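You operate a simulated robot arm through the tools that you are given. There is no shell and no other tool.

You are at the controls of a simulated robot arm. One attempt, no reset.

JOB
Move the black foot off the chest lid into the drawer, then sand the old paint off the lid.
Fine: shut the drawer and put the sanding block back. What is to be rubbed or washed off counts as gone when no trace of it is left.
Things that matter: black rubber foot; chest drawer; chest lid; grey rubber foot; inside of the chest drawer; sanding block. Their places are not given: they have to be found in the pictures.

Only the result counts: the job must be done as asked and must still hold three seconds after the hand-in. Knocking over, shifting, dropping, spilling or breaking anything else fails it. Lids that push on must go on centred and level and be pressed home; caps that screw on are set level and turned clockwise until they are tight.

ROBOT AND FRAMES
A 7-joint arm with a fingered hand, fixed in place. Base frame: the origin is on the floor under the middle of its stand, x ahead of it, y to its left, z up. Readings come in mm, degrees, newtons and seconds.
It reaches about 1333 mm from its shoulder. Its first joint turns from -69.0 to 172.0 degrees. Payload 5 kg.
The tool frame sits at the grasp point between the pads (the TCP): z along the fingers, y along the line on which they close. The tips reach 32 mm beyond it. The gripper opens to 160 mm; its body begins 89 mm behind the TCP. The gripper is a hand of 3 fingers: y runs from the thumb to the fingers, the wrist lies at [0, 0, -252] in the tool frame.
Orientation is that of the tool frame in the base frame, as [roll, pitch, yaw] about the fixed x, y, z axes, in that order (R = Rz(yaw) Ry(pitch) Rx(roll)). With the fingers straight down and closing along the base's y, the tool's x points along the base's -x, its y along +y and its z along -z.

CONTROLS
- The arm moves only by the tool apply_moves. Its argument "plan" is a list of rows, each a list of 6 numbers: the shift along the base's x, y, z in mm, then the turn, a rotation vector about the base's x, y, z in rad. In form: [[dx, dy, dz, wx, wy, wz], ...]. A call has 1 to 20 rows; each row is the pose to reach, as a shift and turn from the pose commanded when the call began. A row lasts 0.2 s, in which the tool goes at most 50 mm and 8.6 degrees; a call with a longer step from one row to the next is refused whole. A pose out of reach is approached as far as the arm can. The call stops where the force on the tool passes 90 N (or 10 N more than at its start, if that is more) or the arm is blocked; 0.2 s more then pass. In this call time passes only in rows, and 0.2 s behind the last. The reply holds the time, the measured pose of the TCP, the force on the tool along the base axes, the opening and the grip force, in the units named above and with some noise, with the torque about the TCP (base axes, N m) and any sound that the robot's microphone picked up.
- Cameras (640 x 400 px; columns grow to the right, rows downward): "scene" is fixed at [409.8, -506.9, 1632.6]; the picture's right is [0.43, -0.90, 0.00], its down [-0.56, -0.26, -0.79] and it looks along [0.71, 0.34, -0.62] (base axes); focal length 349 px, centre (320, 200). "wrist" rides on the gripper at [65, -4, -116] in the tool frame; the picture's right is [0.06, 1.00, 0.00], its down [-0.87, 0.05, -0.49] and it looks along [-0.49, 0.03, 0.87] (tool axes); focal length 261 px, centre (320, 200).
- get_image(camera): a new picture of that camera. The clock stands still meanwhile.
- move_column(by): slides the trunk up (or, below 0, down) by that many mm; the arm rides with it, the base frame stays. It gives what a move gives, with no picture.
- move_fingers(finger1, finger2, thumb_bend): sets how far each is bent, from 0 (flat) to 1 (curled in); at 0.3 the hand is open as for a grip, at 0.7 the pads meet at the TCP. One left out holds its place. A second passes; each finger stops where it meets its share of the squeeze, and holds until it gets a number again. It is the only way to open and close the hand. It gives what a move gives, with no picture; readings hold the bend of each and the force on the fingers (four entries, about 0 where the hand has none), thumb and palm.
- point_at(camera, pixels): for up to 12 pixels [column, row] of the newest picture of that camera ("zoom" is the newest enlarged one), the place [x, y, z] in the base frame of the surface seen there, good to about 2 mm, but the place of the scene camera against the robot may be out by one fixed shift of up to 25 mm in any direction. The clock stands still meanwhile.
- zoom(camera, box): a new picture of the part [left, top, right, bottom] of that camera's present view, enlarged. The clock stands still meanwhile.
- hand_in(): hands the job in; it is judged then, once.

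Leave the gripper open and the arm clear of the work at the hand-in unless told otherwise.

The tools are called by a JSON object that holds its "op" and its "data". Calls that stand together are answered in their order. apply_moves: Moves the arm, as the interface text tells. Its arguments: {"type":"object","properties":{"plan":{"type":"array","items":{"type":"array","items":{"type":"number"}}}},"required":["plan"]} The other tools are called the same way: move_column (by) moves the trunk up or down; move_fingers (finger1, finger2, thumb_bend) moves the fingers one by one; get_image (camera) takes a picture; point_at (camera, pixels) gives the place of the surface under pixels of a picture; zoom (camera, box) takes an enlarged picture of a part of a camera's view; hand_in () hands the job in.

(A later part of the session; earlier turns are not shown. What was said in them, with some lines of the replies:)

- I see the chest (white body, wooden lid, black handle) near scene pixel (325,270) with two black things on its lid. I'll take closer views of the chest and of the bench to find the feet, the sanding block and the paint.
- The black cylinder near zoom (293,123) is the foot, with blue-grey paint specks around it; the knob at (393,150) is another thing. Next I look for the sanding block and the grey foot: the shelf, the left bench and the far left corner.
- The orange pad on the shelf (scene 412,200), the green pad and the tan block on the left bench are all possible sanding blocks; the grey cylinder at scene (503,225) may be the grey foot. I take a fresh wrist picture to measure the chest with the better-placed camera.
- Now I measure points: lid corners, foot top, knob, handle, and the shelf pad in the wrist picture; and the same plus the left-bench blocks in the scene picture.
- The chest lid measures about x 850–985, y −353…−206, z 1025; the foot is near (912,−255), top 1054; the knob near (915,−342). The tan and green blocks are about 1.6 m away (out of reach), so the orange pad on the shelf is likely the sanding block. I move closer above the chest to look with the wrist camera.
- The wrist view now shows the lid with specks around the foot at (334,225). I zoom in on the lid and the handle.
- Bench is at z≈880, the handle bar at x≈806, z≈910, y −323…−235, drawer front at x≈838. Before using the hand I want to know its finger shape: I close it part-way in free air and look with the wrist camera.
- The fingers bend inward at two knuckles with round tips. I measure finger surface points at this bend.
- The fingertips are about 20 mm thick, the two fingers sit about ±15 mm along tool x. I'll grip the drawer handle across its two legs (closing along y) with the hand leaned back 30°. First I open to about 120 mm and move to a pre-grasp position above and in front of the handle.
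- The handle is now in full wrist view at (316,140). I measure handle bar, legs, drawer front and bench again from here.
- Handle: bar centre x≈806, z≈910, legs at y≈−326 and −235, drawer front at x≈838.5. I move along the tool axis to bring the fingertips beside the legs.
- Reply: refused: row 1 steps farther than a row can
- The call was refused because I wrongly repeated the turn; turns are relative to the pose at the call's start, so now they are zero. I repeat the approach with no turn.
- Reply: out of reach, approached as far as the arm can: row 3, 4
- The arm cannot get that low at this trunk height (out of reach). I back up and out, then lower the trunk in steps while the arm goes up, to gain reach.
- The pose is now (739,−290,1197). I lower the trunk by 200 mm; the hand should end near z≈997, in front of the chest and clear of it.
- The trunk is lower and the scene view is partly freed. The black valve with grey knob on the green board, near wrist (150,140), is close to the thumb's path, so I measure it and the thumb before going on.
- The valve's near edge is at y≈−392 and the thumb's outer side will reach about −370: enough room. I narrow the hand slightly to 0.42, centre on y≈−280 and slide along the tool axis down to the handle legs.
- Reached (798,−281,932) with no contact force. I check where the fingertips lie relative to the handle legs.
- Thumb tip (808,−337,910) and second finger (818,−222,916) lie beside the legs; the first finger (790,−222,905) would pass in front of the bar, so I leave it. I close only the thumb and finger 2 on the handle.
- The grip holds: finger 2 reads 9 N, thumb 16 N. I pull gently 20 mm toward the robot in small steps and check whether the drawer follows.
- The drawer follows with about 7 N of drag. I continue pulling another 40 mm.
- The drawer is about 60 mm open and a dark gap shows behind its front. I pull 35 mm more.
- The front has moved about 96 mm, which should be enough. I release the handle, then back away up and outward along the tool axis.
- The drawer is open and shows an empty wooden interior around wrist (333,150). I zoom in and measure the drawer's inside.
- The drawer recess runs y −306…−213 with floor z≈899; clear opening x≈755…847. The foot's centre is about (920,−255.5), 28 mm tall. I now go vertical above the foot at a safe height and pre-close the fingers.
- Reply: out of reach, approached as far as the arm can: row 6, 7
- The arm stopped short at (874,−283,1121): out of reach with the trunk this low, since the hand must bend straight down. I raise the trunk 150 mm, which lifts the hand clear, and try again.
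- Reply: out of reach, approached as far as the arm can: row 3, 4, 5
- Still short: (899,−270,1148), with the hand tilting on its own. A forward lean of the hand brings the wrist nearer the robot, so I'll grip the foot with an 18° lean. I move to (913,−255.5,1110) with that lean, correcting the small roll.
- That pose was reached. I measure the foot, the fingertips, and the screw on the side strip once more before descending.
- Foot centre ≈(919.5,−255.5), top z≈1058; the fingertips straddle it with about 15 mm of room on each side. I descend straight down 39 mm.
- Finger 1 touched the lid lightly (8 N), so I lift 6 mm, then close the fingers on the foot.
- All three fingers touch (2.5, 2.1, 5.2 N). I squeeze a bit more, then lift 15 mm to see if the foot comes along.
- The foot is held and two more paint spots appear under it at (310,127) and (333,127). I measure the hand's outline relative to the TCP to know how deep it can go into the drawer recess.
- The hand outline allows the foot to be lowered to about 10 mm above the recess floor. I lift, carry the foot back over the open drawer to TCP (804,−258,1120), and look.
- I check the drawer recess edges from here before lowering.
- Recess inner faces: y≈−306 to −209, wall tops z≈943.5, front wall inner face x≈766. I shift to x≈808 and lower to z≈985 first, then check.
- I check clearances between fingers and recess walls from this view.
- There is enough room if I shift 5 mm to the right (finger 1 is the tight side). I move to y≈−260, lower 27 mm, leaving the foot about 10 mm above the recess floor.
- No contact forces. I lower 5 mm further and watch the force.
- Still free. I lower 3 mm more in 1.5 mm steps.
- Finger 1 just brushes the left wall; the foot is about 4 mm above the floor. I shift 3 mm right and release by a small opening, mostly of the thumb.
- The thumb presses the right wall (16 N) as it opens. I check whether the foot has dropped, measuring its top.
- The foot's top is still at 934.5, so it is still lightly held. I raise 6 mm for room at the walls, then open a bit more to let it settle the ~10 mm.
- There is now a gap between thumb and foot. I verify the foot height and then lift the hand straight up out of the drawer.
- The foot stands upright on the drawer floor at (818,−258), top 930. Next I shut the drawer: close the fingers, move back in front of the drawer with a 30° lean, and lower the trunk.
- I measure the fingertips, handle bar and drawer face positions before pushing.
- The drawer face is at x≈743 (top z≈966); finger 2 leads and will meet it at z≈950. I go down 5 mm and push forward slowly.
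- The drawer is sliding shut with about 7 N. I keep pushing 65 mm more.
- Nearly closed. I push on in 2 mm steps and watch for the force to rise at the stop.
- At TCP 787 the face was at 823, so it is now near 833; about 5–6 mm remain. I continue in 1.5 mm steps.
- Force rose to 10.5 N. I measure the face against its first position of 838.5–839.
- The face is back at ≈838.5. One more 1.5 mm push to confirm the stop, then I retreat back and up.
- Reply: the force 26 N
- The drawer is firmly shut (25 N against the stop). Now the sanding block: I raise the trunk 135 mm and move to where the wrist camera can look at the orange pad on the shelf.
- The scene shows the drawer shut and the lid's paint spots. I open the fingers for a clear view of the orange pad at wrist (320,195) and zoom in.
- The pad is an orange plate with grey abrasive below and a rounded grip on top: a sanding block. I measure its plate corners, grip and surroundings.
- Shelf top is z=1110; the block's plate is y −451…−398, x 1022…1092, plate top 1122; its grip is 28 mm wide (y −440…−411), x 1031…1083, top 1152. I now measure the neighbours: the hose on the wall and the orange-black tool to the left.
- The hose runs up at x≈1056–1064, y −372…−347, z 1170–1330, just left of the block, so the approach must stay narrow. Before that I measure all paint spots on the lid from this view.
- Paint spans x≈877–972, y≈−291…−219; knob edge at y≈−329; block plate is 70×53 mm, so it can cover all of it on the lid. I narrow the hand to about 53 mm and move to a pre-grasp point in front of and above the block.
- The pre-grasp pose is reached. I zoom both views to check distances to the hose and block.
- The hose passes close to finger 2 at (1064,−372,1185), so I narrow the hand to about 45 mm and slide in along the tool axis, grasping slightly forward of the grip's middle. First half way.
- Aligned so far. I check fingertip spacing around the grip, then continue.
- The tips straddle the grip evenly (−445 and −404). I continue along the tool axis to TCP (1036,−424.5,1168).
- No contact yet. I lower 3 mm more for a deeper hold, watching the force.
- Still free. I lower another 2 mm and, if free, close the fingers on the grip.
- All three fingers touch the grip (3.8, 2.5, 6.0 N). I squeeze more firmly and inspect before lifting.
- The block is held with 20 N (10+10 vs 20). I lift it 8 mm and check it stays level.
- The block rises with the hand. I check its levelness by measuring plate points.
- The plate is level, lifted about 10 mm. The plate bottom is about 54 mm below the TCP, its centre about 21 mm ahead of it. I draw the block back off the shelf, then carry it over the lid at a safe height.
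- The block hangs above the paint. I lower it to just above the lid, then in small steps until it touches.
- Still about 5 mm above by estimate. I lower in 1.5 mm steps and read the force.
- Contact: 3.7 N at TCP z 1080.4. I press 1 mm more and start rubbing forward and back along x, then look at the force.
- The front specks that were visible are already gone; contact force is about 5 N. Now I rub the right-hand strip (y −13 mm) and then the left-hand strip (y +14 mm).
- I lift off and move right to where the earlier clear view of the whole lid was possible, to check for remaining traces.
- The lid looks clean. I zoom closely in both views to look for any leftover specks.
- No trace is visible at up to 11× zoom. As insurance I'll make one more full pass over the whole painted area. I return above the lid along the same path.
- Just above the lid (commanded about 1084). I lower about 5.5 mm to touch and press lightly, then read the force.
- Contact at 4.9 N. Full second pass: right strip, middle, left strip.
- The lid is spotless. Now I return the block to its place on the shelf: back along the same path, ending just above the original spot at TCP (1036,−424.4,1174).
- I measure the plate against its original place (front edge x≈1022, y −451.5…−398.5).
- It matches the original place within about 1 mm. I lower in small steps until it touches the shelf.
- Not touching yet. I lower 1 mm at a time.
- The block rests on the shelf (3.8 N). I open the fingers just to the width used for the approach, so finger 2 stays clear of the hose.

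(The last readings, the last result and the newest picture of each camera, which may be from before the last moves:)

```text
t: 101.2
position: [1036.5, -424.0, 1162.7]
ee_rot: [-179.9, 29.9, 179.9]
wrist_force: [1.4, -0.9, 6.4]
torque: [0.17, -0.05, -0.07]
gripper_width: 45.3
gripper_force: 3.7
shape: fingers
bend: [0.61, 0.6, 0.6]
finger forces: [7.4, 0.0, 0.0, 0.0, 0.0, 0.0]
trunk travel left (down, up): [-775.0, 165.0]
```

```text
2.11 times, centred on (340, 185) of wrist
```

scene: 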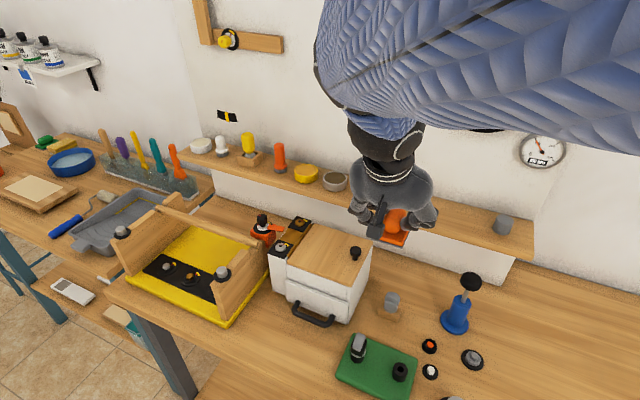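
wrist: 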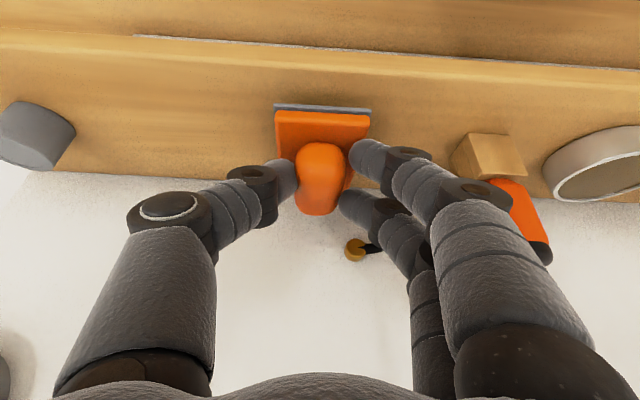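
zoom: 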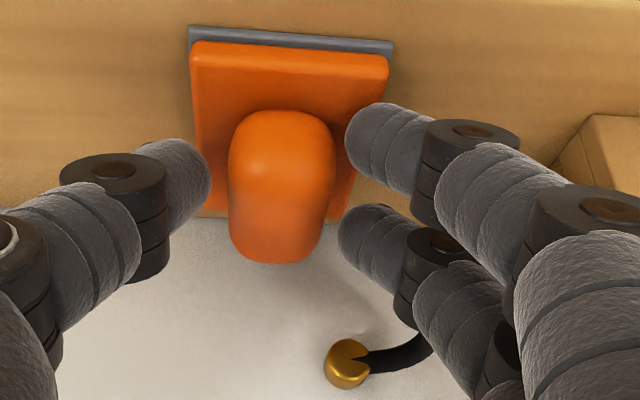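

Finger 1 lightly presses the plate top (7 N). I raise straight up a little, then back out along the tool axis.

{"op": "apply_moves", "data": {"plan": [[0, 0, 3, 0, 0, 0], [-2, 0, 7, 0, 0, 0], [-8, 0, 18, 0, 0, 0], [-16, 0, 32, 0, 0, 0], [-28, 0, 52, 0, 0, 0], [-42, 0, 76, 0, 0, 0]]}}

{"op": "get_image", "data": {"camera": "wrist"}}

{"op": "zoom", "data": {"camera": "wrist", "box": [250, 60, 400, 180]}}

```text
t: 102.6
position: [995.1, -424.5, 1240.0]
ee_rot: [-179.8, 29.9, 179.9]
wrist_force: [-0.4, -0.6, -0.8]
torque: [0.01, -0.05, 0.0]
gripper_width: 46.6
gripper_force: 0.2
shape: fingers
bend: [0.6, 0.6, 0.6]
finger forces: [0.0, 0.1, 0.0, 0.0, 0.0, 0.1]
trunk travel left (down, up): [-775.0, 165.0]
```

```text
taken
```

wrist: 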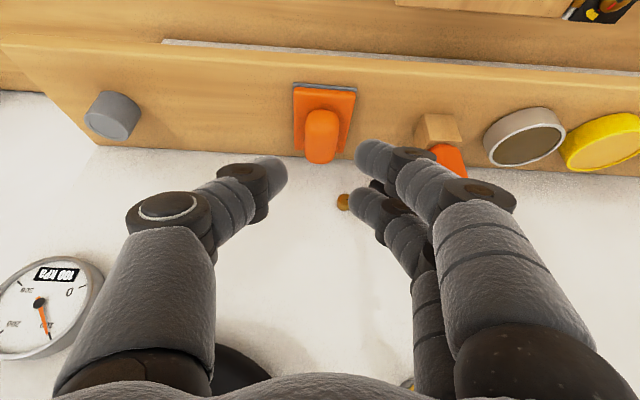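

```text
3.33 times, centred on (325, 120) of wrist
```

zoom: 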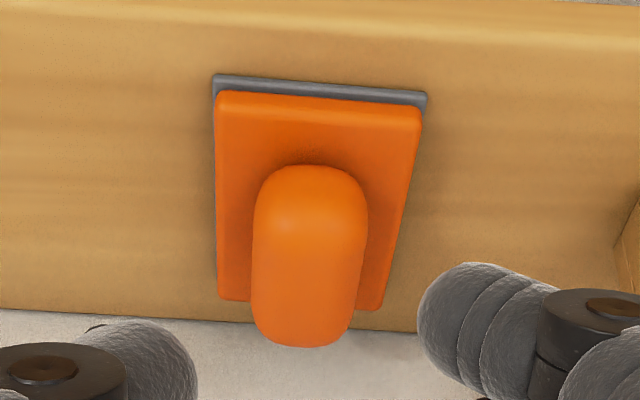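

The block sits alone on the shelf. I measure its corners against the original.

{"op": "point_at", "data": {"camera": "zoom", "pixels": [[215, 78], [425, 95], [219, 100], [419, 112], [219, 292], [382, 304], [310, 170], [310, 200], [310, 320], [258, 230], [364, 230], [120, 150]]}}

```text
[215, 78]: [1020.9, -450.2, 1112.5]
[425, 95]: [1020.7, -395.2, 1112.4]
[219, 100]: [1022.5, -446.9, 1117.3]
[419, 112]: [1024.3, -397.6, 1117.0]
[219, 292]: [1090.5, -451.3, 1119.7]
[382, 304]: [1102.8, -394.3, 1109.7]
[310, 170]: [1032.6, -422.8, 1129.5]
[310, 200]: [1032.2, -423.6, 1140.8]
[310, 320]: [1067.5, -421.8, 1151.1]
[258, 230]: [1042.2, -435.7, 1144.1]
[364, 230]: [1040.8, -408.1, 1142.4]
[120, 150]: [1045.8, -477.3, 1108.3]
```

The block is back within about 1–2 mm and lies flat. I retreat to the neighbourhood of the start pose, clear of everything, and open the hand.

{"op": "apply_moves", "data": {"plan": [[-30, 0, 10, 0, 0, 0], [-60, 5, 20, 0, 0, 0], [-95, 15, 35, 0, 0.03, 0], [-130, 30, 50, 0, 0.08, 0], [-165, 50, 65, 0, 0.14, 0], [-200, 75, 80, 0, 0.2, 0], [-235, 100, 90, 0, 0.26, 0], [-270, 125, 100, 0, 0.33, 0], [-305, 148, 105, 0, 0.4, 0], [-335, 165, 108, 0, 0.46, 0], [-350, 172, 110, 0, 0.5236, 0]]}}

{"op": "move_fingers", "data": {"finger1": 0.3, "finger2": 0.3, "thumb_bend": 0.3}}

{"op": "get_image", "data": {"camera": "wrist"}}

{"op": "get_image", "data": {"camera": "scene"}}

```text
t: 105.0
position: [645.4, -251.3, 1348.6]
ee_rot: [-179.9, -0.2, 179.9]
wrist_force: [0.2, -0.3, 0.0]
torque: [0.03, 0.02, -0.01]
gripper_width: 46.9
gripper_force: 0.1
shape: fingers
bend: [0.6, 0.6, 0.6]
finger forces: [0.0, 0.0, 0.1, 0.0, 0.1, 0.0]
trunk travel left (down, up): [-775.0, 165.0]
```

```text
t: 106.0
position: [646.6, -252.3, 1348.6]
ee_rot: [-179.8, -0.3, 179.8]
wrist_force: [0.1, -0.1, 0.0]
torque: [0.02, 0.01, 0.0]
gripper_width: 167.4
gripper_force: 0.1
shape: fingers
bend: [0.3, 0.3, 0.3]
finger forces: [0.0, 0.1, 0.0, 0.0, 0.0, 0.0]
trunk travel left (down, up): [-775.0, 165.0]
```

```text
taken
```

wrist: 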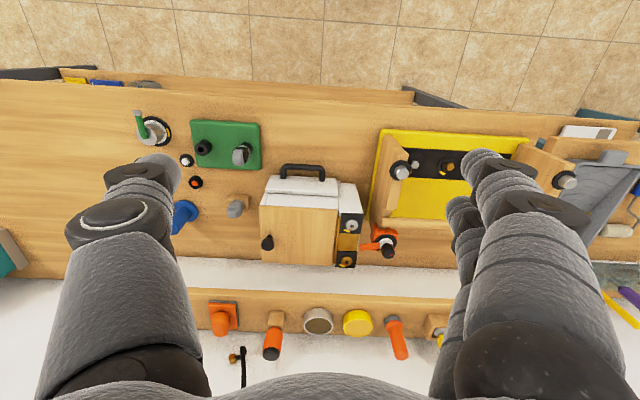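

```text
taken
```

scene: 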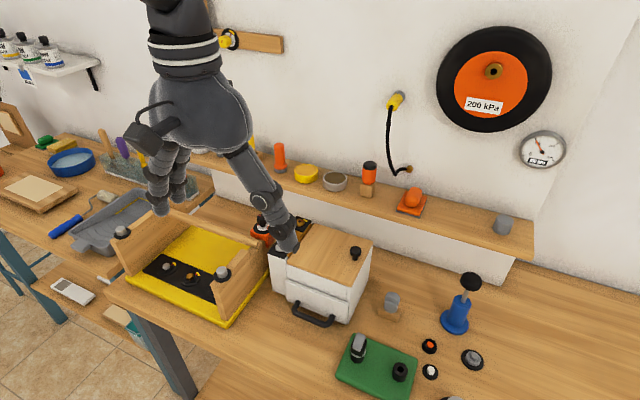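

The scene matches the start except the foot is gone from the lid, the paint is gone and the drawer is shut. I do a last check: chest and handle positions compared with the first readings, and a close zoom of lid and drawer front.

{"op": "point_at", "data": {"camera": "wrist", "pixels": [[262, 206], [335, 209], [264, 258], [302, 166], [300, 184], [284, 170], [322, 172], [238, 205], [240, 152], [266, 239], [222, 318], [310, 230]]}}

{"op": "zoom", "data": {"camera": "scene", "box": [230, 200, 430, 340]}}

{"op": "zoom", "data": {"camera": "wrist", "box": [230, 150, 380, 280]}}

```text
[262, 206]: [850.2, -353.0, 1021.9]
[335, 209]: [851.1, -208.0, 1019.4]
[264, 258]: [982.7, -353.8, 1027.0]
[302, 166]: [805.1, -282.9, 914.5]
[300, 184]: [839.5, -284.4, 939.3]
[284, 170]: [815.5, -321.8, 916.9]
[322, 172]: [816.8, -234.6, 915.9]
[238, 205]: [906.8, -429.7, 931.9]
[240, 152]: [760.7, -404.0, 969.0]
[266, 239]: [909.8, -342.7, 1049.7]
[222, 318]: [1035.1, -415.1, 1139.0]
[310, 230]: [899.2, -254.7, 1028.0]
```

```text
2.86 times, centred on (330, 270) of scene
```

zoom: 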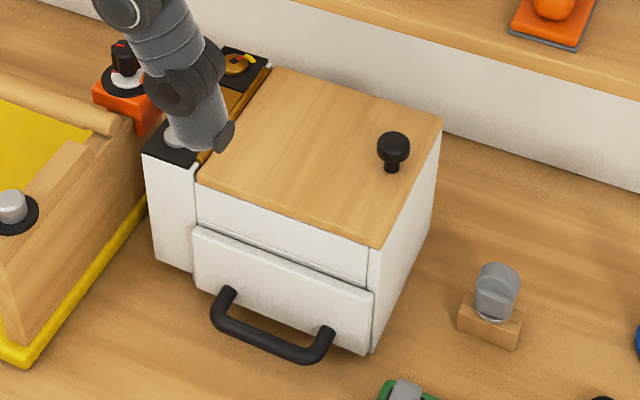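

```text
3.08 times, centred on (305, 215) of wrist
```

zoom: 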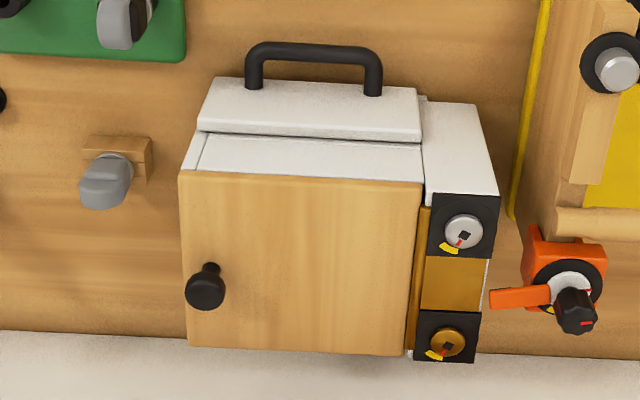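

The chest, handle and neighbours read as at the start. The lid is clean, the drawer is shut with the black foot inside, and the sanding block is back on its shelf. The hand is open and clear, so I hand in.

{"op": "hand_in", "data": {}}

```text
The job is handed in.
```

The job is handed in. I don't have the verdict, but the last pictures showed everything as asked:

- **Black foot:** it stood upright on the floor of the chest drawer when I let go of it, before I shut the drawer.
- **Paint:** I sanded the lid twice. Close-up views from both cameras showed no trace left.
- **Drawer:** it is shut. I pushed it against its stop, and the front is back where it started.
- **Sanding block:** it is back on the shelf, lying flat, within about 2 mm of its original place. I took the orange pad with the grey underside to be the sanding block. The other two candidates, on the far bench, looked to be out of reach.
- **Surroundings:** the chest and the items beside it read as they did at the start. I saw nothing knocked over or shifted.

The hand is open and the arm is clear of the work.
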